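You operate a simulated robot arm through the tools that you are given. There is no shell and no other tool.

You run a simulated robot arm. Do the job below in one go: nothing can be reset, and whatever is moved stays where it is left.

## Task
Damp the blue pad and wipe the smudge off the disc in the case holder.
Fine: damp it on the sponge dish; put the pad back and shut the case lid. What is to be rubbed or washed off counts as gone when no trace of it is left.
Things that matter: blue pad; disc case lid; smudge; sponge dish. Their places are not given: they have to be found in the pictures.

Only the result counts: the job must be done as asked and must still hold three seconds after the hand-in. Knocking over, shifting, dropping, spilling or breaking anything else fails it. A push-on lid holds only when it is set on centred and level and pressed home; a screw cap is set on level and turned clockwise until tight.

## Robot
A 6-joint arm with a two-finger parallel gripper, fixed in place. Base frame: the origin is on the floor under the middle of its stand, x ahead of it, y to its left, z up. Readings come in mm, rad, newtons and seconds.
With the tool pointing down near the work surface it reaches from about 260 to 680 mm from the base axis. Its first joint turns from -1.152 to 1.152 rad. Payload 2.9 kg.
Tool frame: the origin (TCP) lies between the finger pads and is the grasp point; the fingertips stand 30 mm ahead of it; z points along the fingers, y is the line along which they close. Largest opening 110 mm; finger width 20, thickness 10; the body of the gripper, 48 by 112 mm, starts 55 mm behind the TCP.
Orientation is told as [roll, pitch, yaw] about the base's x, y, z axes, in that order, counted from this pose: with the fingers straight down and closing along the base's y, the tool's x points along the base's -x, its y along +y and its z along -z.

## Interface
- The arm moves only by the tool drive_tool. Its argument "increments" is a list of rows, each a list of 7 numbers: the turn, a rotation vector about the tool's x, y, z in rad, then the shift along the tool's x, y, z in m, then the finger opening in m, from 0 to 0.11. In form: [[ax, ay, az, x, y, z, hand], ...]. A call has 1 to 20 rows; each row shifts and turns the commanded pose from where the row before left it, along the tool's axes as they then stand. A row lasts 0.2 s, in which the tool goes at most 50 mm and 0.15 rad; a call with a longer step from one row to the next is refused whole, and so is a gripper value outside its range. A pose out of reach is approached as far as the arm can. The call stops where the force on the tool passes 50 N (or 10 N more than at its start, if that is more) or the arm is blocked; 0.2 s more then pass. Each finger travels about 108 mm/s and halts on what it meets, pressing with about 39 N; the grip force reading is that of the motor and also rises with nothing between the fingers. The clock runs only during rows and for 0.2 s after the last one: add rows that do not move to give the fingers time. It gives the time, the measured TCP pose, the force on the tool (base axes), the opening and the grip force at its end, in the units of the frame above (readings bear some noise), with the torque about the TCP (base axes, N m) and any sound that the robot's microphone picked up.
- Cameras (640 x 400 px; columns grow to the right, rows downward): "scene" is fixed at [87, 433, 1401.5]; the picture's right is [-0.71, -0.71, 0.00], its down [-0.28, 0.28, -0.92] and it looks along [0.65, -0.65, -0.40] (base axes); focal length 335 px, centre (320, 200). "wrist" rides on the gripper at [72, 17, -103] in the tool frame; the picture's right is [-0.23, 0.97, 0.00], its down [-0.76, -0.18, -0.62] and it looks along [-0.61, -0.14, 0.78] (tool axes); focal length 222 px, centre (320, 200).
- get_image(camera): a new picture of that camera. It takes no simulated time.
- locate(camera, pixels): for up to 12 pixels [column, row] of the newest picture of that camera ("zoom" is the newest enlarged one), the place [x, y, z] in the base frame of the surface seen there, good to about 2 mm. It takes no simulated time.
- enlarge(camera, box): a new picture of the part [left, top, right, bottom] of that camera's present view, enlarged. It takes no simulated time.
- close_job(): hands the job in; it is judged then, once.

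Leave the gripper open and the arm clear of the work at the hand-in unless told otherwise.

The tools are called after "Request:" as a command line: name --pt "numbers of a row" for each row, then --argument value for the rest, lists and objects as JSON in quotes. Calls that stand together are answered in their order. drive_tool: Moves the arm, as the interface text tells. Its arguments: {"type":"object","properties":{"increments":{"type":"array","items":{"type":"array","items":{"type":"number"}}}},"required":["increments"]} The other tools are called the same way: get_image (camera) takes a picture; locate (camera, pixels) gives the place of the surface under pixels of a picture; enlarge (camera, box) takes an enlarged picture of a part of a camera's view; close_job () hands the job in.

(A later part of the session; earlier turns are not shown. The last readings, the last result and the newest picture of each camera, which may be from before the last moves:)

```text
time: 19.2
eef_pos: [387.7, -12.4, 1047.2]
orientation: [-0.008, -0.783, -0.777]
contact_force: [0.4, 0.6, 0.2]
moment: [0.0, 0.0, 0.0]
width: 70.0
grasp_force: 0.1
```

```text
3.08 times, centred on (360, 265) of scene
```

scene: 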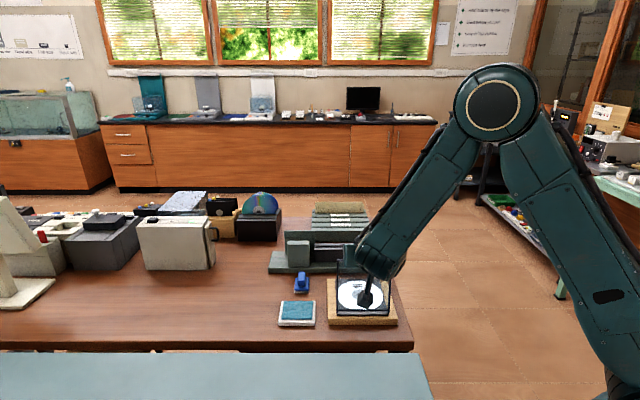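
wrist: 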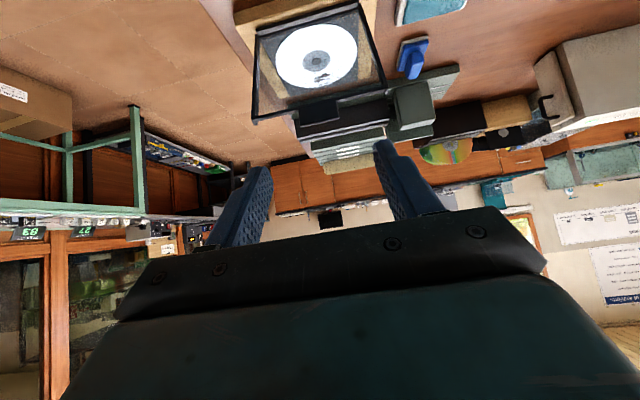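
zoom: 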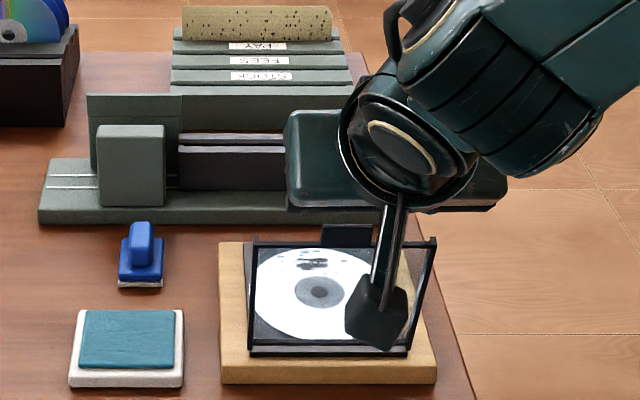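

The lid rests stable, leaning back about 112°. Now I'll turn the tool back to pointing straight down at this height (tips at z≈1017, above the lid).

Request:
drive_tool --pt "0 0.1305 0 0 0 -0.01 0.07" --pt "0 0.1305 0 0 0 -0.01 0.07" --pt "0 0.1305 0 0 0 -0.01 0.07" --pt "0 0.1305 0 0 0 0 0.07" --pt "0 0.1305 0 0 0 0 0.07" --pt "0 0.1305 0 0 0 0 0.07" --pt "0 0 0 0 0 0 0.07"

Request:
get_image --camera "scene"

Request:
get_image --camera "wrist"

```text
time: 20.9
eef_pos: [375.1, -1.7, 1072.0]
orientation: [-0.007, 0.001, -0.783]
contact_force: [0.4, -0.1, -0.5]
moment: [0.0, -0.01, 0.01]
width: 69.9
grasp_force: 0.0
```

```text
taken
```

scene: 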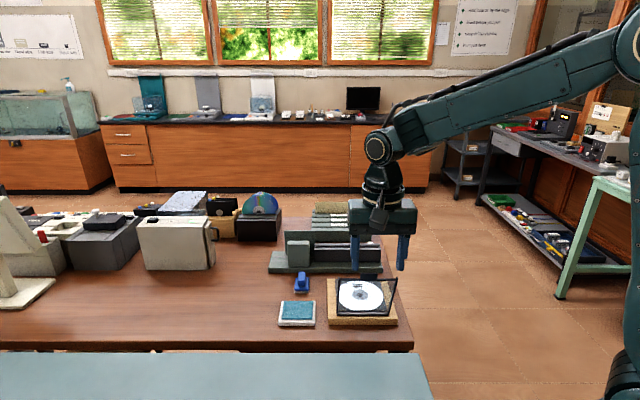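

```text
taken
```

wrist: 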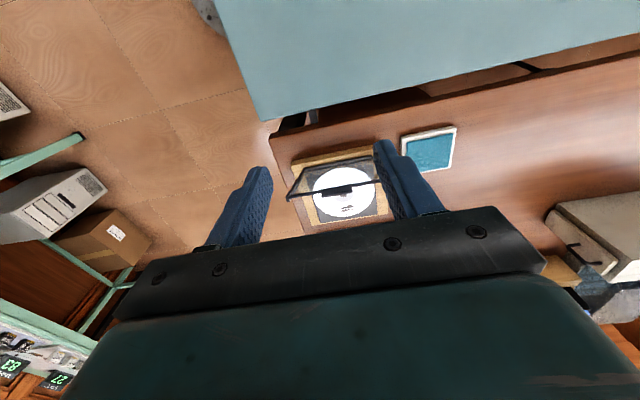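

Now I'll check the opened lid and whether the holder stayed put, and the disc's smudge unobstructed.

Request:
enlarge --camera "scene" --box '[320, 262, 404, 332]'

Request:
locate --camera "zoom" --pixels '[[280, 91], [350, 88], [180, 98], [210, 98], [475, 98], [185, 295], [455, 300], [130, 345], [520, 345], [125, 100], [310, 195], [270, 160]]'

```text
5.71 times, centred on (362, 297) of scene
```

zoom: 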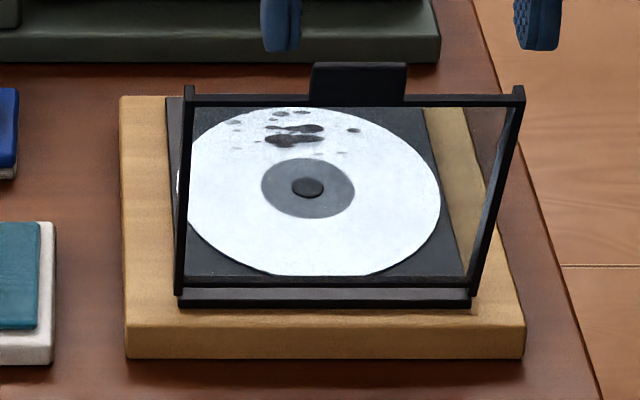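

```text
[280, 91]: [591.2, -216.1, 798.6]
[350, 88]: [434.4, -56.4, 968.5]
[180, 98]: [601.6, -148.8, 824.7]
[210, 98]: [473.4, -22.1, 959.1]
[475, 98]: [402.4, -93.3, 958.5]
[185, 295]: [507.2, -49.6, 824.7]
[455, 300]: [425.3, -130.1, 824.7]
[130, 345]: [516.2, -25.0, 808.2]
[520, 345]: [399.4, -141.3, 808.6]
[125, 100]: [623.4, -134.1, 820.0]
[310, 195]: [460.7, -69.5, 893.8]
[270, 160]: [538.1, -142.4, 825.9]
```

The holder hasn't moved; the lid stands at ~110° with its top at z≈962-976, and the disc lies open with the smudge at its far side. Next I'll travel over to a viewing place for the pad, staying high past the lid, then lower.

Request:
drive_tool --pt "-0.005 0.005 0 -0.029 0.0257 0 0.07" --pt "0 0 0 -0.029 0.0257 0 0.07" --pt "0 0 0 -0.029 0.0257 0 0.07" --pt "0 0 0 -0.029 0.0257 0 0.07" --pt "0 0 0 -0.029 0.0257 0 0.07" --pt "0 0 0 -0.029 0.0257 0 0.07" --pt "0 0 0 0 0 0.037 0.07" --pt "0 0 0 0 0 0.037 0.07" --pt "0 0 0 0 0 0.037 0.07" --pt "0 0 0 0 0 0 0.07"

Request:
get_image --camera "wrist"

Request:
enlarge --camera "wrist" --box '[240, 40, 440, 220]'

```text
time: 23.1
eef_pos: [606.5, -14.7, 960.4]
orientation: [-0.002, 0.006, -0.783]
contact_force: [0.0, 0.0, 0.2]
moment: [0.01, -0.04, 0.02]
width: 70.0
grasp_force: 0.0
```

```text
taken
```

wrist: 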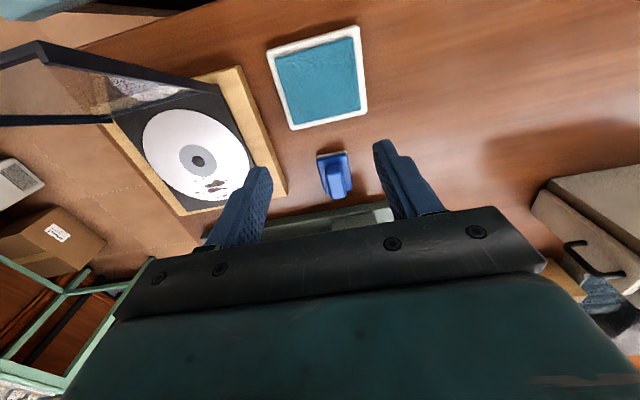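

```text
2.22 times, centred on (340, 130) of wrist
```

zoom: 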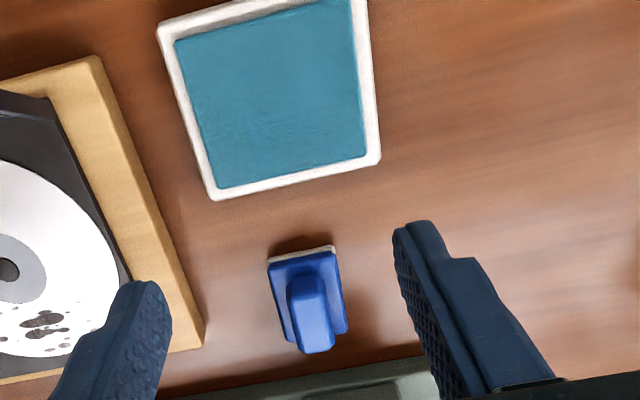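

I'll locate points on the pad's block and handle, and the dish's corners, in this enlargement.

Request:
locate --camera "zoom" --pixels '[[273, 266], [332, 253], [342, 328], [288, 335], [294, 290], [318, 285], [306, 345], [328, 342], [312, 315], [218, 184], [360, 158], [350, 8]]'

Request:
locate --camera "wrist" --pixels '[[278, 55], [352, 38], [290, 122], [360, 110], [320, 80], [272, 50], [358, 30], [294, 128], [365, 114]]'

```text
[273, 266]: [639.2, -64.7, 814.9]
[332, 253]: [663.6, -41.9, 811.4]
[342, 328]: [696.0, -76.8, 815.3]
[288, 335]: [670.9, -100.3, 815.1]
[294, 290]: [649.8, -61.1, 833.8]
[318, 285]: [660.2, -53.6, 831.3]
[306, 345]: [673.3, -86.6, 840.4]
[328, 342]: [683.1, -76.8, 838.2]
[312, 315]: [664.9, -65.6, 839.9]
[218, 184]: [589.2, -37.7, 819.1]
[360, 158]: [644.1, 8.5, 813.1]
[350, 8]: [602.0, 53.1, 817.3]
```

```text
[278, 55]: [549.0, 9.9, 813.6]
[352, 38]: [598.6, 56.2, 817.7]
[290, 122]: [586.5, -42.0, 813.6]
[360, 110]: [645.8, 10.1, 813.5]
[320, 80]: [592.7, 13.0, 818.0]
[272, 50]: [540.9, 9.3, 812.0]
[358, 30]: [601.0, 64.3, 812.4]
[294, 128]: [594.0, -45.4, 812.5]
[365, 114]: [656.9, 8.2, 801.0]
```

The pad's block is about 36 x 50 mm, centre near (667,-71), its handle about 16 mm wide, top z 840, turned about -47°. I'll turn to -0.82 rad yaw, go over it and lower to z≈880 with 50 mm opening.

Request:
drive_tool --pt "0 0 0.037 0 0 0 0.06" --pt "0 0 0 -0.0269 0.0021 0 0.05" --pt "0 0 0 -0.0269 0.0021 0 0.05" --pt "0 0 0 -0.0269 0.0021 0 0.05" --pt "0 0 0 0 0 0.04 0.05" --pt "0 0 0 0 0 0.04 0.05" --pt "0 0 0 0 0 0 0.05"

Request:
enlarge --camera "wrist" --box '[220, 60, 420, 220]'

Request:
enlarge --camera "scene" --box '[262, 230, 342, 310]'

```text
time: 24.6
eef_pos: [666.8, -68.2, 879.1]
orientation: [-0.003, 0.005, -0.82]
contact_force: [-0.5, 0.8, -0.5]
moment: [0.02, -0.03, 0.0]
width: 50.4
grasp_force: 0.0
```

```text
2.50 times, centred on (320, 140) of wrist
```

zoom: 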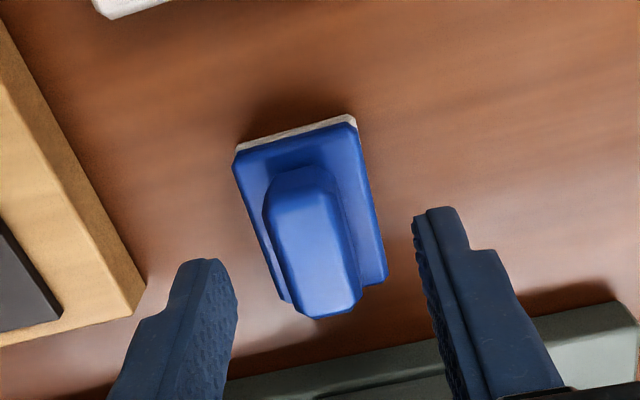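

```text
5.00 times, centred on (302, 270) of scene
```

zoom: 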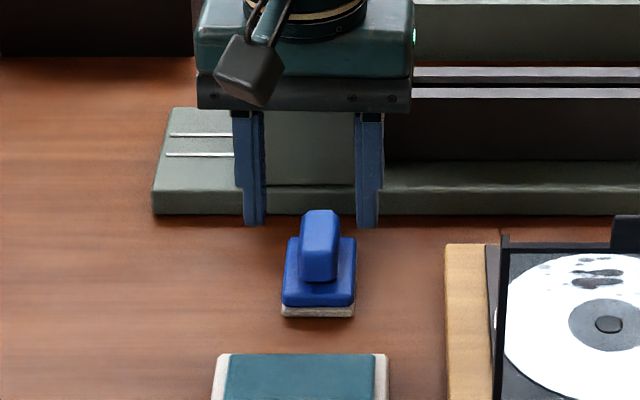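

I'll re-measure handle and finger centring in this closer view.

Request:
locate --camera "zoom" --pixels '[[240, 160], [350, 125], [382, 275], [290, 300], [272, 210], [335, 195], [300, 305], [352, 295], [215, 275], [230, 310], [418, 230], [425, 270]]'

```text
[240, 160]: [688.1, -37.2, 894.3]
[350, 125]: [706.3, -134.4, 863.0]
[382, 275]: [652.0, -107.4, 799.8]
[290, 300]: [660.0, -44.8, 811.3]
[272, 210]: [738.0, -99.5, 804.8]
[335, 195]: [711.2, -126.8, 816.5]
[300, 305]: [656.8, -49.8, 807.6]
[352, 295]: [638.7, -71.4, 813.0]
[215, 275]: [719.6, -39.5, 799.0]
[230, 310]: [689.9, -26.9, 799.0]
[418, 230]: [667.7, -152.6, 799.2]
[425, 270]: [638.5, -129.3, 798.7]
```

The newest enlargement was the scene one; I'll retake the wrist enlargement and then measure.

Request:
enlarge --camera "wrist" --box '[220, 60, 420, 220]'

Request:
locate --camera "zoom" --pixels '[[240, 160], [350, 125], [382, 275], [290, 300], [275, 210], [333, 195], [300, 305], [350, 295], [215, 275], [230, 310], [418, 230], [425, 270]]'

```text
2.50 times, centred on (320, 140) of wrist
```

zoom: 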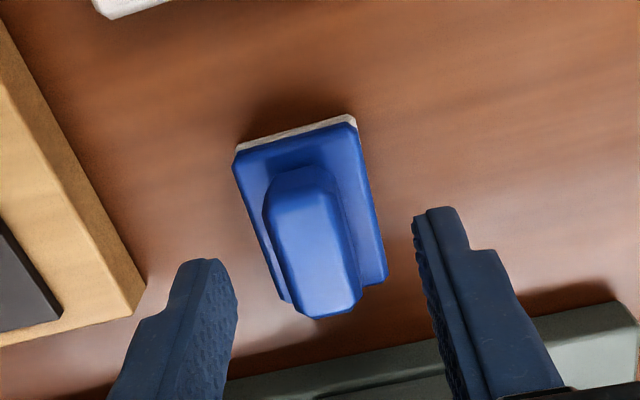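

```text
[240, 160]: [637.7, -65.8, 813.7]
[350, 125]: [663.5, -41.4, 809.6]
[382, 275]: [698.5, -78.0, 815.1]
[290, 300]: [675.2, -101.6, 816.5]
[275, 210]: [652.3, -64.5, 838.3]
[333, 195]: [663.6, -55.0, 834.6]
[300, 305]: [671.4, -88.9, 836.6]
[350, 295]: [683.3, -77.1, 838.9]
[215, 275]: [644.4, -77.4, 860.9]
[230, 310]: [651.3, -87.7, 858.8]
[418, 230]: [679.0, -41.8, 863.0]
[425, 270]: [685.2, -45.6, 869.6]
```

Handle centre is at (667.7,-71.4); fingers are about 2.5 mm off in y. I'll shift, lower to z≈849 (tips just above the block at 815) and narrow to 30 mm.

Request:
drive_tool --pt "0 0 -0.01 -0.002 -0.0025 0.015 0.05" --pt "0 0 0 0 0 0.015 0.04" --pt "0 0 0 0 0 0 0.032" --pt "0 0 0 0 0 0 0.03"

Request:
enlarge --camera "scene" --box '[270, 250, 334, 290]'

Request:
enlarge --camera "wrist" --box '[240, 100, 400, 220]'

```text
time: 25.6
eef_pos: [664.7, -70.7, 849.3]
orientation: [-0.001, 0.006, -0.812]
contact_force: [0.2, -0.3, -0.3]
moment: [0.03, 0.01, -0.03]
width: 30.1
grasp_force: 0.1
```

```text
10.00 times, centred on (302, 270) of scene
```

zoom: 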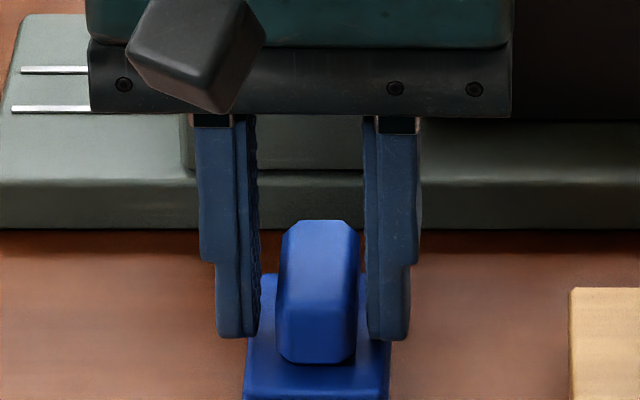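

```text
3.33 times, centred on (320, 160) of wrist
```

zoom: 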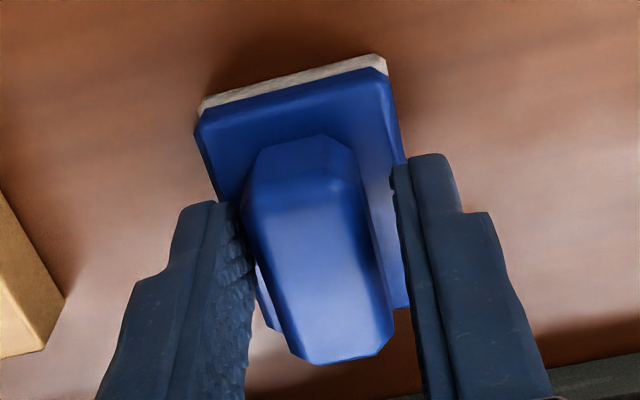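

The handle is nearer the -v finger (gaps 5 and 1.4 mm). I'll shift -1.8 mm in y and close gently.

Request:
drive_tool --pt "0 0 0 -0.002 -0.0018 0.0 0.03" --pt "0 0 0 0 0 0 0.028" --pt "0 0 0 0 0 0 0.026"

Request:
enlarge --camera "scene" --box '[270, 250, 334, 290]'

```text
time: 26.4
eef_pos: [666.8, -72.2, 849.4]
orientation: [-0.001, 0.004, -0.812]
contact_force: [-0.4, 0.3, -0.6]
moment: [0.0, 0.0, 0.0]
width: 25.9
grasp_force: 0.1
```

```text
10.00 times, centred on (302, 270) of scene
```

zoom: 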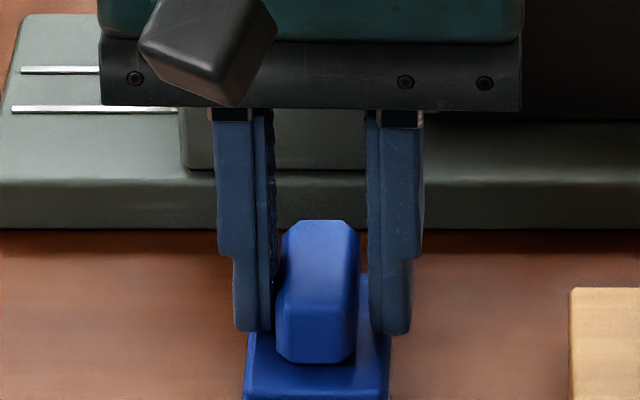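

Gaps are now about equal (1.5–2 mm). I'll close onto the handle.

Request:
drive_tool --pt "0 0 0 0 0 0 0.024" --pt "0 0 0 0 0 0 0.022" --pt "0 0 0 0 0 0 0.02" --pt "0 0 0 0 0 0 0.016" --pt "0 0 0 0 0 0 0.016"

Request:
enlarge --camera "scene" --box '[270, 250, 334, 290]'

```text
time: 27.6
eef_pos: [665.6, -71.9, 849.7]
orientation: [-0.001, 0.006, -0.813]
contact_force: [-0.3, 1.3, 0.9]
moment: [0.03, 0.0, -0.02]
width: 20.7
grasp_force: 39.0
```

```text
10.00 times, centred on (302, 270) of scene
```

zoom: 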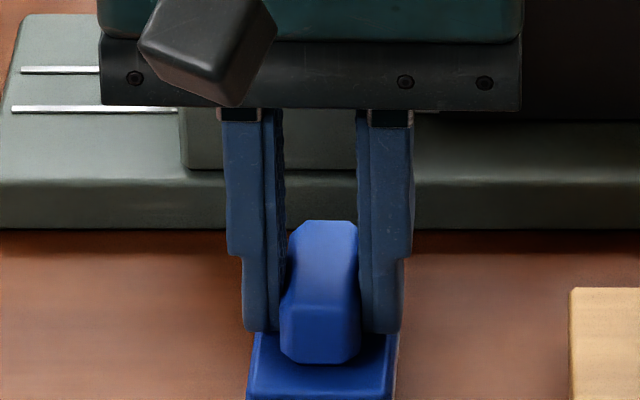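

Pad held at 20.7 mm, 39 N, TCP z 849.7 with the sole on the table (z≈800). I'll lift 60 mm and check it came along.

Request:
drive_tool --pt "0 0 0 0 0 -0.01 0.012" --pt "0 0 0 0 0 -0.02 0.012" --pt "0 0 0 0 0 -0.03 0.012" --pt "0 0 0 0 0 0 0.012"

Request:
enlarge --camera "scene" --box '[250, 220, 350, 320]'

Request:
get_image --camera "wrist"

```text
time: 28.6
eef_pos: [669.6, -72.8, 910.7]
orientation: [-0.002, 0.005, -0.812]
contact_force: [-0.5, 0.0, 0.1]
moment: [-0.02, -0.05, 0.01]
width: 12.0
grasp_force: 0.1
```

```text
4.00 times, centred on (300, 270) of scene
```

zoom: 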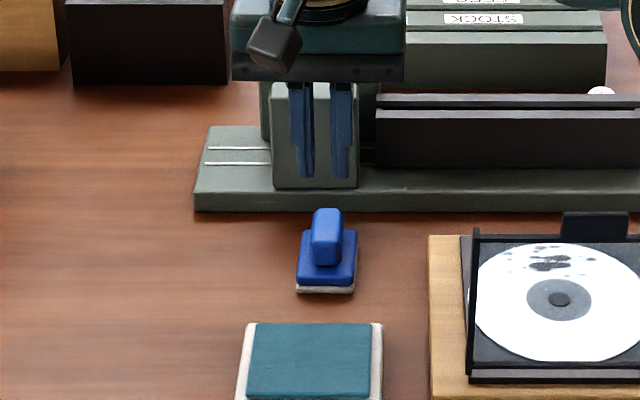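

```text
taken
```

wrist: 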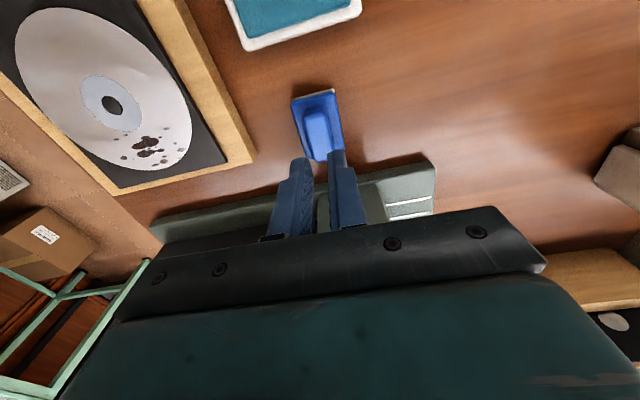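

The pad slipped out of the fingers and stayed on the table. I'll open the fingers and look closely at the handle's shape.

Request:
drive_tool --pt "0 0 0 0.02 0 0 0.05" --pt "0 0 0 0.02 0 0 0.05" --pt "0 0 0 0 0 0 0.05"

Request:
enlarge --camera "wrist" --box '[260, 80, 380, 180]'

Request:
locate --camera "zoom" --pixels '[[320, 200], [300, 200], [340, 200], [310, 250], [320, 150], [280, 150], [360, 150], [320, 100], [300, 280], [340, 280], [320, 300], [260, 200]]'

Request:
enlarge --camera "scene" --box '[282, 262, 322, 302]'

```text
time: 29.4
eef_pos: [637.7, -43.1, 910.3]
orientation: [-0.003, 0.004, -0.812]
contact_force: [0.0, 0.2, 0.3]
moment: [0.0, -0.01, -0.02]
width: 50.1
grasp_force: 0.0
```

```text
4.00 times, centred on (320, 130) of wrist
```

zoom: 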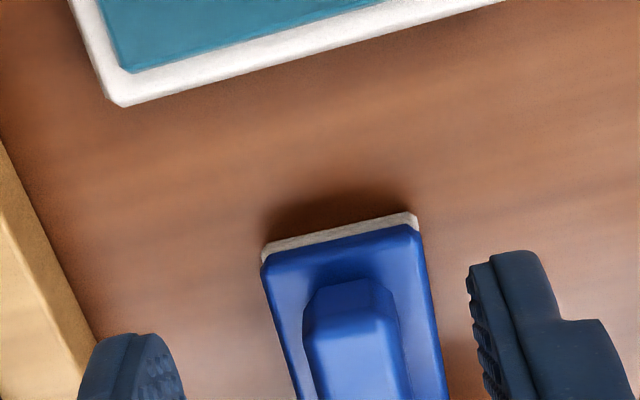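

```text
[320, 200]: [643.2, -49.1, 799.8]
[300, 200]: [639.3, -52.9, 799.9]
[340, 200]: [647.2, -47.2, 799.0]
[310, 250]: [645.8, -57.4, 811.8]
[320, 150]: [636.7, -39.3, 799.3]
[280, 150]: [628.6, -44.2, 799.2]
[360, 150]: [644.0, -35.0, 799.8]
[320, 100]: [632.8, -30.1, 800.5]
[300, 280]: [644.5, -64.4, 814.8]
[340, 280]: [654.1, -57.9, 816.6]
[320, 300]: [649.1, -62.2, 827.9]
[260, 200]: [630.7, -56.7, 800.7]
```

```text
10.00 times, centred on (302, 282) of scene
```

zoom: 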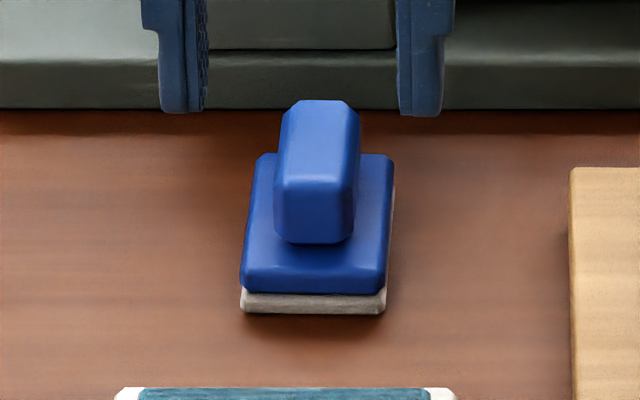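

The handle is a bevelled box, so I'll retry the grip lower and better centred. First I'll go back over it, at z≈870, and check alignment.

Request:
drive_tool --pt "0 0 0 -0.02 0 0.01 0.05" --pt "0 0 0 -0.02 0 0.015 0.05" --pt "0 0 0 0 0 0.015 0.05" --pt "0 0 0 0 0 0 0.05"

Request:
enlarge --camera "wrist" --box '[240, 80, 400, 200]'

Request:
locate --camera "zoom" --pixels '[[268, 190], [340, 175], [275, 260], [365, 240], [300, 330], [370, 320], [250, 270], [385, 230]]'

```text
time: 30.4
eef_pos: [665.1, -75.9, 870.9]
orientation: [-0.002, 0.006, -0.812]
contact_force: [0.5, -0.4, 0.1]
moment: [0.01, 0.02, 0.04]
width: 50.1
grasp_force: 0.1
```

```text
3.33 times, centred on (320, 140) of wrist
```

zoom: 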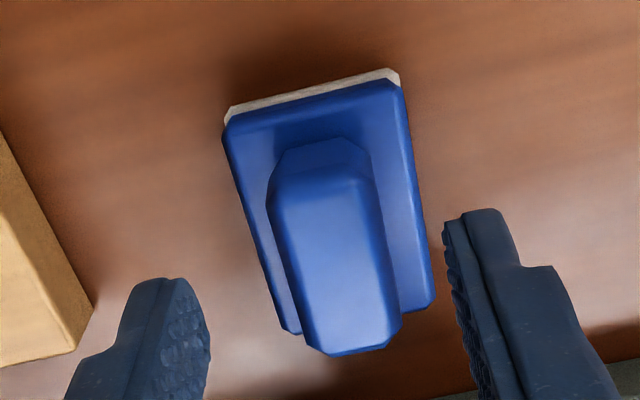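

```text
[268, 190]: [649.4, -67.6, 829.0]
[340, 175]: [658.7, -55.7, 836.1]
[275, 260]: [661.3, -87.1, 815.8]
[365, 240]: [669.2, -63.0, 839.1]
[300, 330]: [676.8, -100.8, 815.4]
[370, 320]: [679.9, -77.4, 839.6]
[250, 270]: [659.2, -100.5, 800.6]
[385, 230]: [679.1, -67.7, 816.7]
```

The handle is about 1.6 mm toward the right finger. I'll shift +1.7 mm in y, lower to z≈847 and close fully with longer wait, then look before lifting.

Request:
drive_tool --pt "0 0 0 0.001 0.0017 0.012 0.05" --pt "0 0 0 0 0 0.012 0.04" --pt "0 0 0 0 0 0 0.03" --pt "0 0 0 0 0 0 0.026"

Request:
enlarge --camera "scene" --box '[270, 255, 334, 295]'

```text
time: 31.4
eef_pos: [664.8, -72.8, 847.7]
orientation: [-0.001, 0.006, -0.812]
contact_force: [-0.6, 0.3, -0.1]
moment: [-0.01, -0.01, 0.01]
width: 26.0
grasp_force: 0.0
```

```text
10.00 times, centred on (302, 275) of scene
```

zoom: 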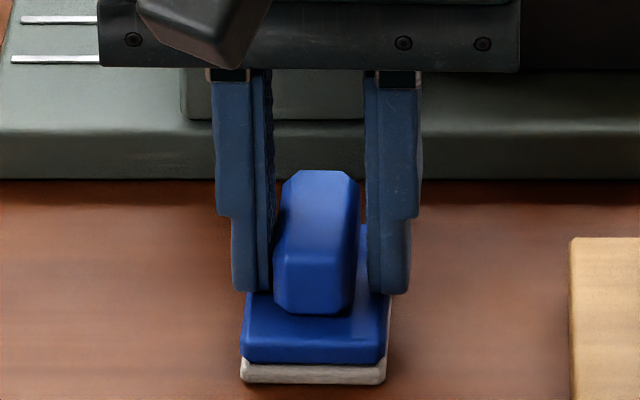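

Gaps are even. The handle appears aligned at exactly 45°, so I'll turn back 0.027 rad, close fully and wait, then look.

Request:
drive_tool --pt "0 0 -0.027 0 0 0 0.026" --pt "0 0 0 0 0 0 0.022" --pt "0 0 0 0 0 0 0.018" --pt "0 0 0 0 0 0 0.01" --pt "0 0 0 0 0 0 0.0" --pt "0 0 0 0 0 0 0.0"

Request:
enlarge --camera "scene" --box '[270, 255, 334, 295]'

Request:
enlarge --camera "wrist" --box '[240, 100, 400, 220]'

```text
time: 32.9
eef_pos: [665.2, -72.1, 846.3]
orientation: [-0.001, 0.006, -0.784]
contact_force: [0.3, 1.1, 1.2]
moment: [0.0, -0.03, 0.02]
width: 21.0
grasp_force: 38.5
```

```text
10.00 times, centred on (302, 275) of scene
```

zoom: 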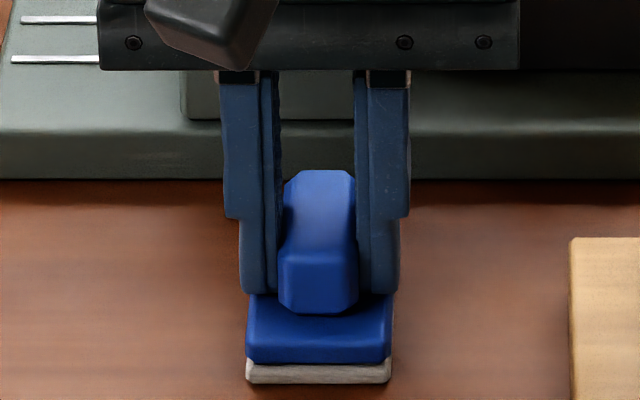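

```text
3.33 times, centred on (320, 160) of wrist
```

zoom: 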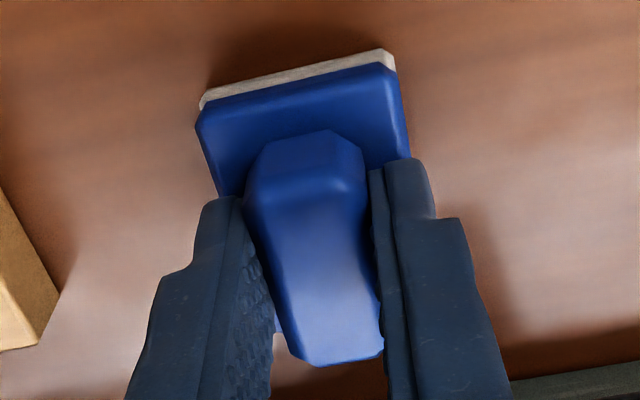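

The grip reads 21.0 mm at 38.5 N. I'll lift very slowly by 6 mm and check whether it comes along.

Request:
drive_tool --pt "0 0 0 0 0 -0.002 0.0" --pt "0 0 0 0 0 -0.002 0.0" --pt "0 0 0 0 0 -0.002 0.0" --pt "0 0 0 0 0 0 0.0"

Request:
enlarge --camera "scene" --box '[270, 255, 334, 295]'

```text
time: 33.9
eef_pos: [666.3, -73.8, 851.1]
orientation: [-0.003, 0.007, -0.782]
contact_force: [-0.3, 0.5, -0.6]
moment: [0.0, 0.0, 0.01]
width: 20.8
grasp_force: 39.0
```

```text
10.00 times, centred on (302, 275) of scene
```

zoom: 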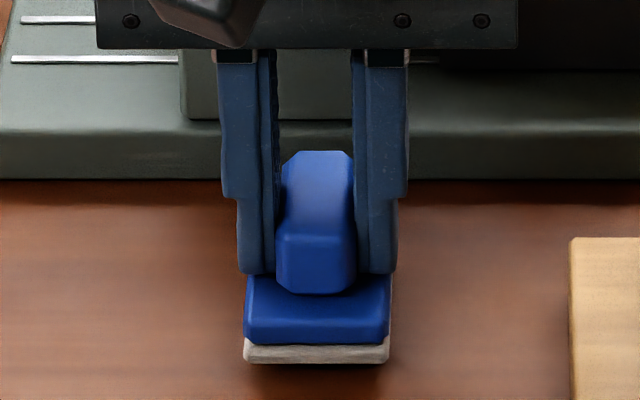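

It came along this time (sole is ~6 mm off the table). I'll continue lifting gently.

Request:
drive_tool --pt "0 0 0 0 0 -0.004 0.0" --pt "0 0 0 0 0 -0.006 0.0" --pt "0 0 0 0 0 -0.008 0.0" --pt "0 0 0 0 0 -0.008 0.0" --pt "0 0 0 0 0 -0.008 0.0" --pt "0 0 0 0 0 -0.006 0.0" --pt "0 0 0 0 0 0 0.0"

Request:
enlarge --camera "scene" --box '[260, 230, 344, 310]'

```text
time: 35.5
eef_pos: [668.1, -71.6, 892.6]
orientation: [-0.002, 0.006, -0.783]
contact_force: [-1.3, 0.0, -0.4]
moment: [0.01, -0.03, -0.01]
width: 20.6
grasp_force: 39.3
```

```text
5.00 times, centred on (302, 270) of scene
```

zoom: 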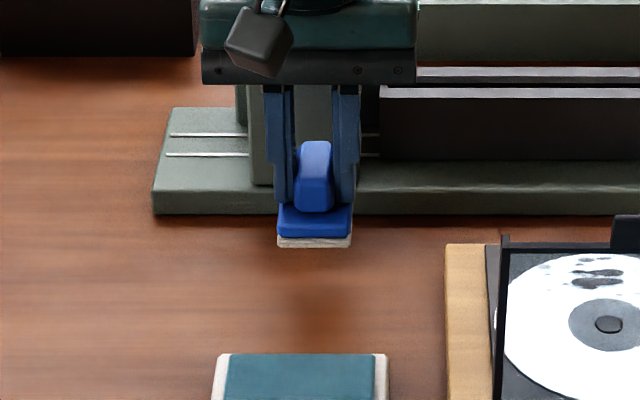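

The pad is securely held at z≈893. I'll carry it over the sponge (centre about (594,7)), at a gentle pace.

Request:
drive_tool --pt "0 0 0 0.006 0 0 0.0" --pt "0 0 0 0.0125 0.0004 0 0.0" --pt "0 0 0 0.0145 0.0005 0 0.0" --pt "0 0 0 0.0145 0.0005 0 0.0" --pt "0 0 0 0.0145 0.0005 0 0.0" --pt "0 0 0 0.0145 0.0005 0 0.0" --pt "0 0 0 0.0145 0.0005 0 0.0" --pt "0 0 0 0.0115 0.0003 0 0.0" --pt "0 0 0 0.0055 0 0 0.0" --pt "0 0 0 0 0 0 0.0"

Request:
enlarge --camera "scene" --box '[250, 250, 350, 340]'

Request:
get_image --camera "wrist"

```text
time: 37.6
eef_pos: [591.3, 5.8, 893.5]
orientation: [-0.003, 0.005, -0.784]
contact_force: [-1.0, 0.0, -1.2]
moment: [0.01, -0.03, -0.01]
width: 20.6
grasp_force: 38.7
```

```text
4.44 times, centred on (300, 295) of scene
```

zoom: 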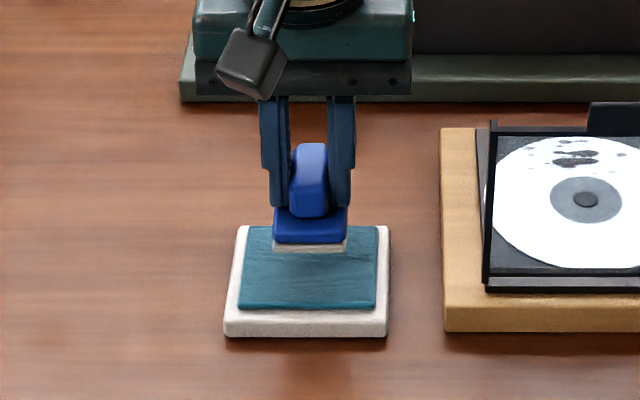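

```text
taken
```

wrist: 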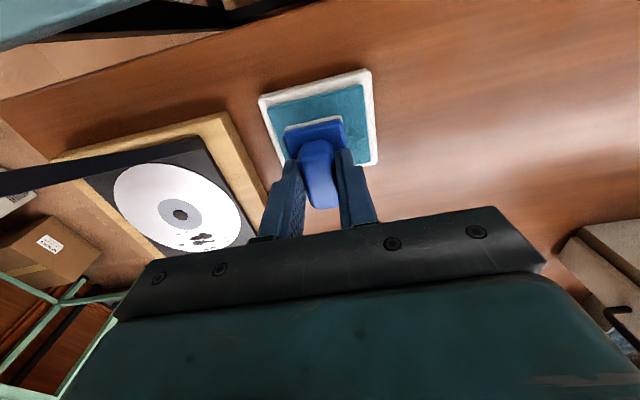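

Pad is over the sponge. I'll lower it to just above the sponge and then press gently in small steps.

Request:
drive_tool --pt "0 0 0 0 0 0.008 0.0" --pt "0 0 0 0 0 0.01 0.0" --pt "0 0 0 0 0 0.006 0.0" --pt "0 0 0 0 0 0.003 0.0" --pt "0 0 0 0 0 0 0.0"

```text
time: 38.9
eef_pos: [590.4, 7.5, 866.3]
orientation: [0.0, 0.006, -0.784]
contact_force: [1.1, 0.4, 0.8]
moment: [0.01, 0.0, -0.02]
width: 20.9
grasp_force: 38.5
```

Almost no force yet at z 866. I'll press on in 1 mm steps.

Request:
drive_tool --pt "0 0 0 0 0 0.001 0.0" --pt "0 0 0 0 0 0.001 0.0" --pt "0 0 0 0 0 0 0.0"

Request:
enlarge --camera "scene" --box '[268, 270, 332, 330]'

```text
time: 39.6
eef_pos: [592.2, 6.6, 865.3]
orientation: [0.003, 0.002, -0.78]
contact_force: [-3.3, 6.4, 15.7]
moment: [0.25, 0.19, 0.01]
width: 20.7
grasp_force: 38.7
```

```text
6.67 times, centred on (300, 300) of scene
```

zoom: 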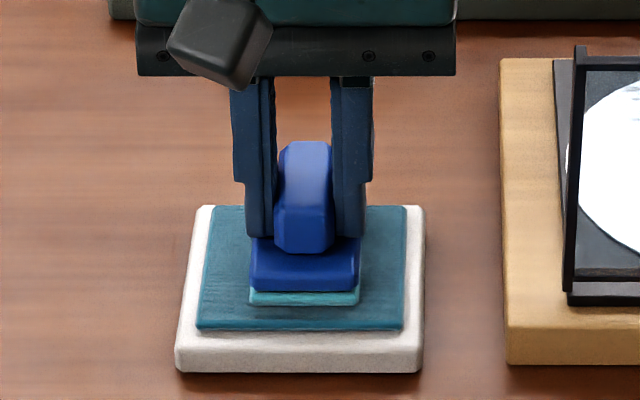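

15.7 N down force, and the felt sole already looks teal/wet. I'll hold for a moment, then raise it and look at the sole.

Request:
drive_tool --pt "0 0 0 0 0 0 0.0" --pt "0 0 0 0 0 0 0.0" --pt "0 0 0 0 0 0 0.0" --pt "0 0 0 0 0 -0.003 0.0" --pt "0 0 0 0 0 -0.005 0.0" --pt "0 0 0 0 0 -0.008 0.0" --pt "0 0 0 0 0 -0.012 0.0" --pt "0 0 0 0 0 -0.012 0.0" --pt "0 0 0 0 0 -0.008 0.0" --pt "0 0 0 0 0 0 0.0"

Request:
enlarge --camera "scene" --box '[268, 250, 332, 330]'

Request:
get_image --camera "wrist"

```text
time: 41.9
eef_pos: [592.9, 7.0, 909.8]
orientation: [-0.001, 0.006, -0.786]
contact_force: [0.6, 0.4, -0.7]
moment: [-0.03, 0.03, 0.02]
width: 20.8
grasp_force: 38.8
```

```text
5.00 times, centred on (300, 290) of scene
```

zoom: 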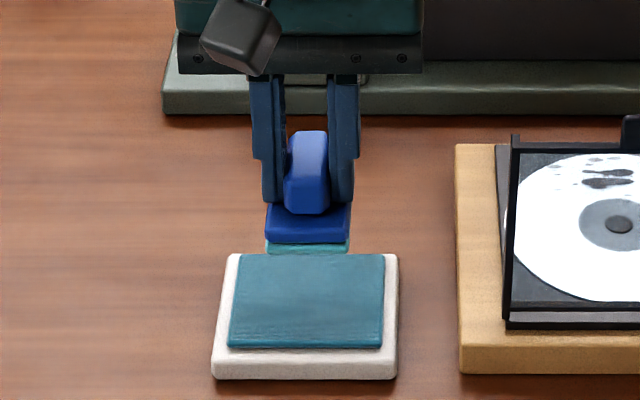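

```text
taken
```

wrist: 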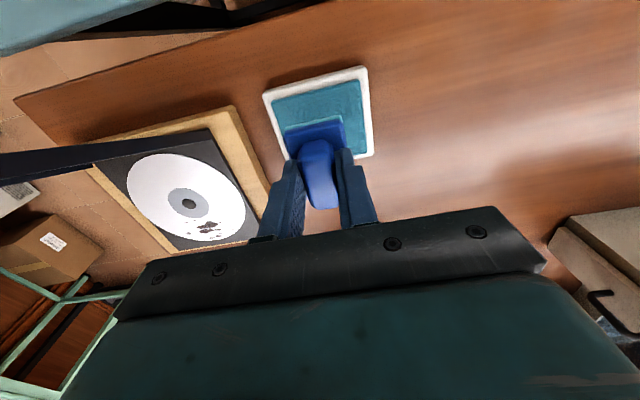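

The sole is evenly teal (damp). Now I'll carry the pad over the disc's smudge: first outward along u to ≈500, then along -v to ≈292, staying at z≈910.

Request:
drive_tool --pt "0 0 0 -0.008 0 0 0.0" --pt "0 0 0 -0.016 0 0 0.0" --pt "0 0 0 -0.018 0 0 0.0" --pt "0 0 0 -0.018 0 0 0.0" --pt "0 0 0 -0.016 0 0 0.0" --pt "0 0 0 -0.01 -0.005 0 0.0" --pt "0 0 0 0 -0.014 0 0.0" --pt "0 0 0 0 -0.018 0 0.0" --pt "0 0 0 0 -0.018 0 0.0" --pt "0 0 0 0 -0.018 0 0.0" --pt "0 0 0 0 -0.018 0 0.0" --pt "0 0 0 0 -0.018 0 0.0" --pt "0 0 0 0 -0.014 0 0.0" --pt "0 0 0 0 -0.009 0 0.0" --pt "0 0 0 0 0 0 0.0"

Request:
enlarge --camera "scene" --box '[300, 220, 420, 330]'

Request:
get_image --camera "wrist"

```text
time: 45.0
eef_pos: [559.4, -149.4, 911.1]
orientation: [-0.001, 0.004, -0.783]
contact_force: [-1.0, 0.3, 0.3]
moment: [0.0, 0.0, -0.01]
width: 20.8
grasp_force: 39.1
```

```text
3.64 times, centred on (360, 275) of scene
```

zoom: 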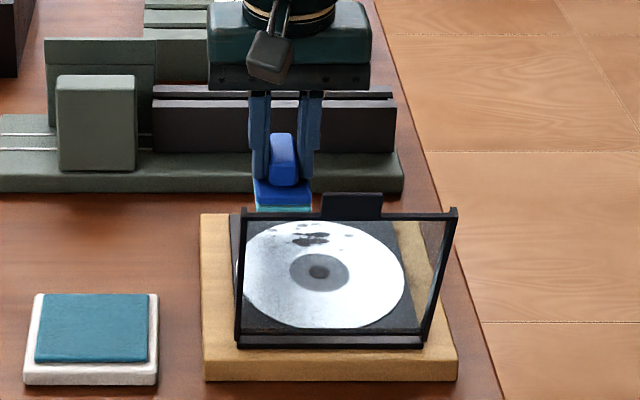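

```text
taken
```

wrist: 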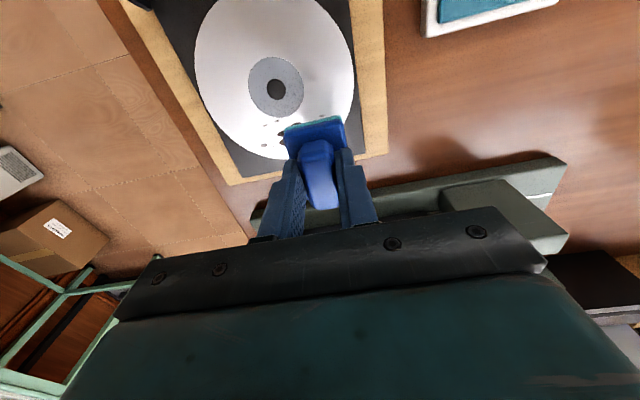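

The pad is above the smudge's right end (u≈501, v≈290). I'll lower to near contact (expected TCP z≈875) and then step by 1 mm.

Request:
drive_tool --pt "0 0 0 0 0 0.01 0.0" --pt "0 0 0 0 0 0.012 0.0" --pt "0 0 0 0 0 0.008 0.0" --pt "0 0 0 0 0 0.003 0.0" --pt "0 0 0 0 0 0 0.0"

Request:
enlarge --camera "wrist" --box '[200, 20, 400, 180]'

```text
time: 46.2
eef_pos: [559.7, -149.3, 878.6]
orientation: [-0.002, 0.006, -0.784]
contact_force: [-0.5, 0.3, -0.5]
moment: [-0.01, -0.01, 0.0]
width: 21.1
grasp_force: 39.1
```

```text
2.50 times, centred on (300, 100) of wrist
```

zoom: 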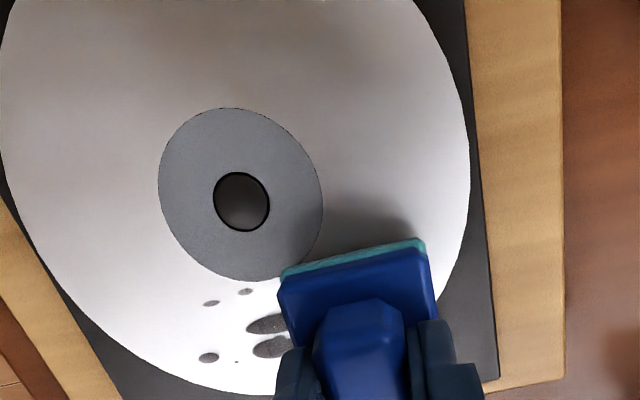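

No contact yet at 878.6. I'll step down 1 mm at a time.

Request:
drive_tool --pt "0 0 0 0 0 0.001 0.0" --pt "0 0 0 0 0 0.001 0.0" --pt "0 0 0 0 0 0.001 0.0" --pt "0 0 0 0 0 0 0.0"

```text
time: 47.2
eef_pos: [559.9, -148.6, 874.0]
orientation: [-0.001, 0.006, -0.784]
contact_force: [-0.4, 0.6, 0.1]
moment: [0.04, -0.02, 0.01]
width: 20.8
grasp_force: 39.2
```

Request:
drive_tool --pt "0 0 0 0 0 0.001 0.0" --pt "0 0 0 0 0 0 0.0"

```text
time: 47.9
eef_pos: [561.2, -148.4, 874.6]
orientation: [-0.002, 0.005, -0.784]
contact_force: [0.0, 0.1, -0.7]
moment: [-0.03, 0.03, -0.01]
width: 20.8
grasp_force: 39.3
```

Still no contact at about 874.5. I'll go down another 1 mm.

Request:
drive_tool --pt "0 0 0 0 0 0.001 0.0" --pt "0 0 0 0 0 0 0.0"

```text
time: 48.5
eef_pos: [560.9, -147.4, 873.3]
orientation: [-0.001, 0.005, -0.785]
contact_force: [0.1, -0.2, -0.4]
moment: [0.01, 0.02, 0.0]
width: 21.0
grasp_force: 38.6
```

Request:
drive_tool --pt "0 0 0 0 0 0.0007 0.0" --pt "0 0 0 0 0 0 0.0"

Request:
enlarge --camera "wrist" --box '[200, 20, 400, 180]'

```text
time: 49.0
eef_pos: [560.0, -148.0, 873.0]
orientation: [-0.003, 0.004, -0.785]
contact_force: [-0.8, 1.7, 5.5]
moment: [0.05, 0.01, 0.02]
width: 21.0
grasp_force: 39.1
```

```text
2.50 times, centred on (300, 100) of wrist
```

zoom: 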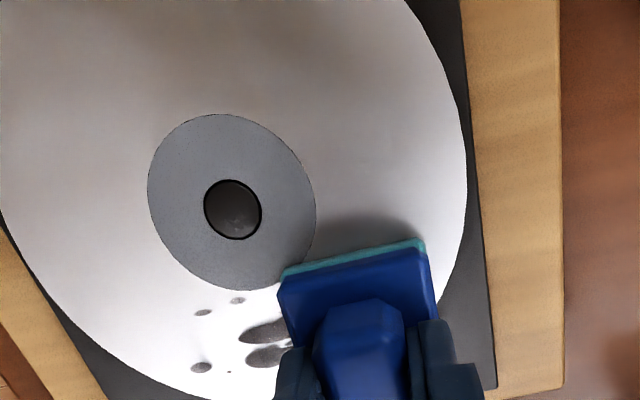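

Contact with 5.5 N. I'll sweep slowly along -v (50 mm) at this height and read the force.

Request:
drive_tool --pt "0 0 0 0 -0.003 0 0.0" --pt "0 0 0 0 -0.005 0 0.0" --pt "0 0 0 0 -0.005 0 0.0" --pt "0 0 0 0 -0.005 0 0.0" --pt "0 0 0 0 -0.005 0 0.0" --pt "0 0 0 0 -0.005 0 0.0"

Request:
enlarge --camera "wrist" --box '[200, 20, 400, 180]'

Request:
enlarge --camera "scene" --box '[320, 240, 404, 332]'

```text
time: 50.5
eef_pos: [541.1, -169.7, 873.3]
orientation: [-0.002, 0.003, -0.784]
contact_force: [3.7, 3.8, 11.1]
moment: [0.12, -0.21, 0.04]
width: 20.8
grasp_force: 39.1
```

```text
2.50 times, centred on (300, 100) of wrist
```

zoom: 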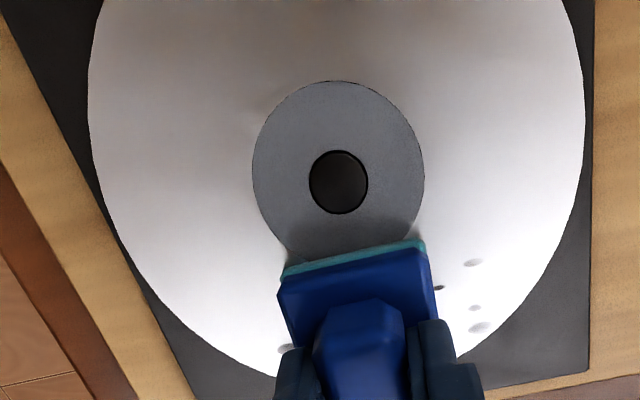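

```text
4.35 times, centred on (362, 286) of scene
```

zoom: 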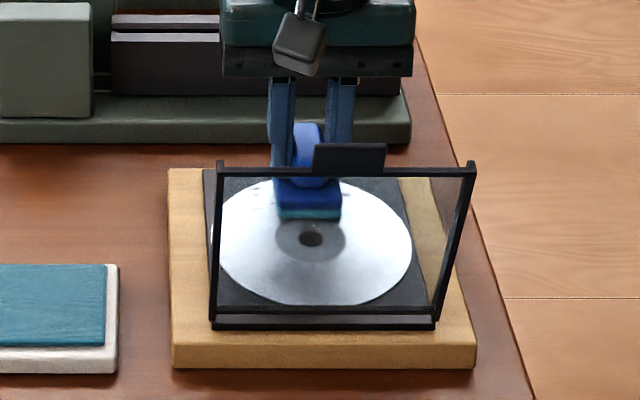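

It wipes at ~11 N with ~5 N drag. I see remaining lighter spots at the right, around (475,262–327) in the enlargement. I'll continue to the left end, then sweep back.

Request:
drive_tool --pt "0 0 0 0 -0.005 0 0.0" --pt "0 0 0 0 -0.005 0 0.0" --pt "0 0 0 0 -0.005 0 0.0" --pt "0 0 0 0 -0.005 0 0.0" --pt "0 0 0 0 -0.005 0 0.0" --pt "0 0 0 0 -0.004 0 0.0"

Request:
enlarge --camera "wrist" --box '[220, 20, 420, 180]'

Request:
enlarge --camera "scene" --box '[320, 240, 404, 332]'

```text
time: 51.9
eef_pos: [519.4, -190.0, 874.3]
orientation: [0.0, 0.004, -0.785]
contact_force: [3.0, 2.2, 6.7]
moment: [0.06, -0.25, 0.01]
width: 20.9
grasp_force: 39.0
```

```text
2.50 times, centred on (320, 100) of wrist
```

zoom: 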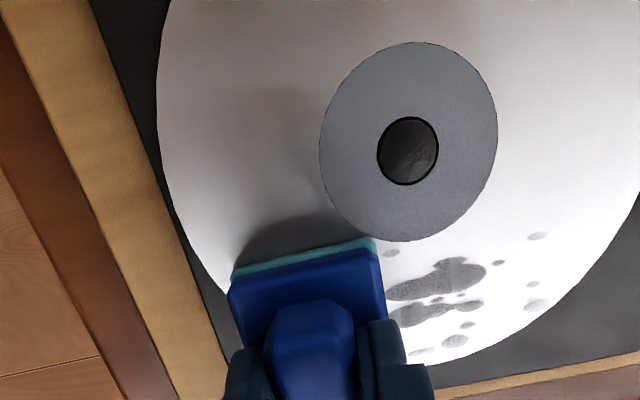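

```text
4.35 times, centred on (362, 286) of scene
```

zoom: 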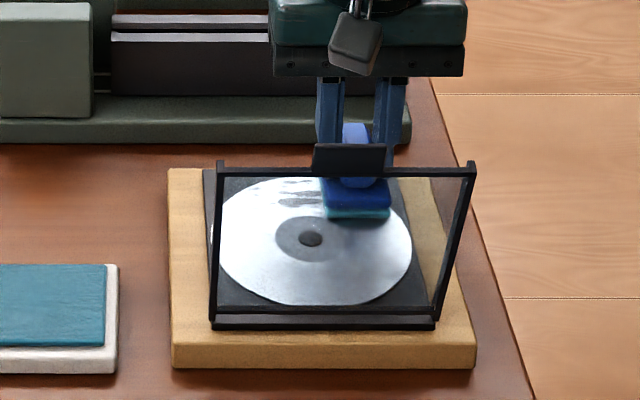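

The smudge has faded to grey in one pass; more passes are needed. I'll sweep back to +v, to about v 308.

Request:
drive_tool --pt "0 0 0 0 0.004 0 0.0" --pt "0 0 0 0 0.006 0 0.0" --pt "0 0 0 0 0.006 0 0.0" --pt "0 0 0 0 0.006 0 0.0" --pt "0 0 0 0 0.006 0 0.0" --pt "0 0 0 0 0.006 0 0.0" --pt "0 0 0 0 0.006 0 0.0" --pt "0 0 0 0 0.006 0 0.0" --pt "0 0 0 0 0.006 0 0.0" --pt "0 0 0 0 0.006 0 0.0" --pt "0 0 0 0 0.006 0 0.0" --pt "0 0 0 0 0.006 0 0.0" --pt "0 0 0 0 0.005 0 0.0"

Request:
enlarge --camera "wrist" --box '[180, 20, 380, 180]'

Request:
enlarge --camera "scene" --box '[320, 240, 404, 332]'

```text
time: 54.6
eef_pos: [573.2, -136.7, 873.0]
orientation: [-0.001, 0.004, -0.783]
contact_force: [-5.5, -5.1, 14.3]
moment: [0.0, 0.39, 0.09]
width: 21.1
grasp_force: 38.7
```

```text
2.50 times, centred on (280, 100) of wrist
```

zoom: 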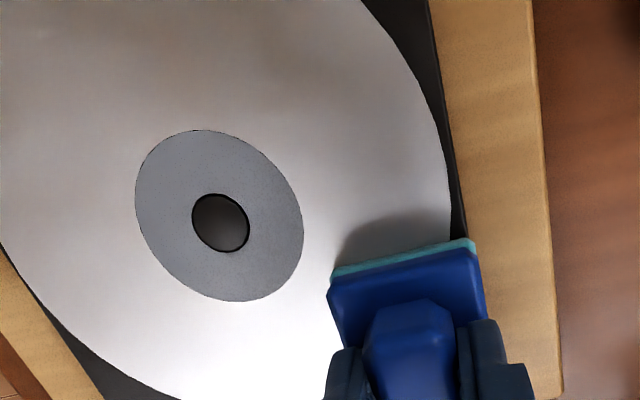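

```text
4.35 times, centred on (362, 286) of scene
```

zoom: 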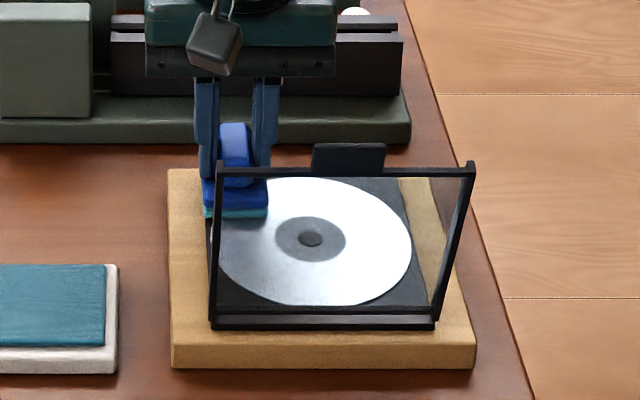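

The visible disc now looks clean. For certainty I'll sweep again to -v, shifted 3 mm outward to cover the disc's rim, slightly lighter.

Request:
drive_tool --pt "0 0 0 -0.003 0 -0.0003 0.0" --pt "0 0 0 0 -0.006 0 0.0" --pt "0 0 0 0 -0.006 0 0.0" --pt "0 0 0 0 -0.006 0 0.0" --pt "0 0 0 0 -0.006 0 0.0" --pt "0 0 0 0 -0.006 0 0.0" --pt "0 0 0 0 -0.006 0 0.0" --pt "0 0 0 0 -0.006 0 0.0" --pt "0 0 0 0 -0.006 0 0.0" --pt "0 0 0 0 -0.006 0 0.0" --pt "0 0 0 0 -0.006 0 0.0" --pt "0 0 0 0 -0.006 0 0.0" --pt "0 0 0 0 -0.006 0 0.0" --pt "0 0 0 0 -0.003 0 0.0"

Request:
enlarge --camera "wrist" --box '[220, 20, 420, 180]'

Request:
enlarge --camera "scene" --box '[320, 240, 404, 332]'

```text
time: 57.6
eef_pos: [522.2, -190.8, 873.4]
orientation: [-0.002, 0.006, -0.782]
contact_force: [3.9, 4.1, 11.0]
moment: [0.2, -0.23, 0.03]
width: 21.0
grasp_force: 39.9
```

```text
2.50 times, centred on (320, 100) of wrist
```

zoom: 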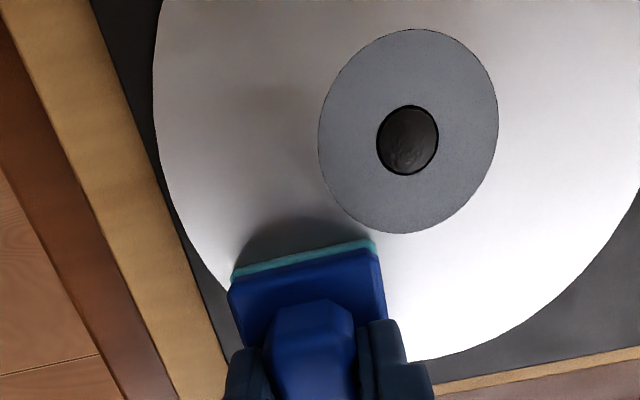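

```text
4.35 times, centred on (362, 286) of scene
```

zoom: 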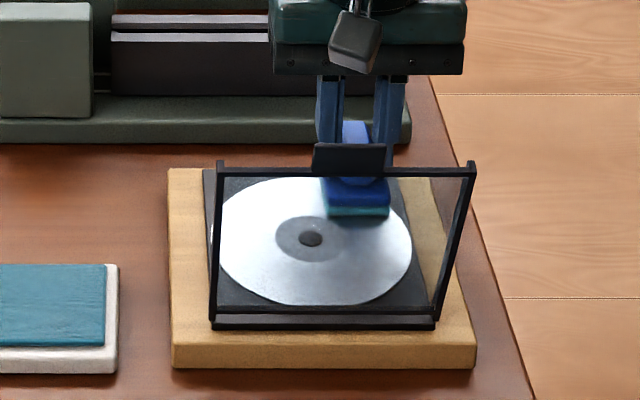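

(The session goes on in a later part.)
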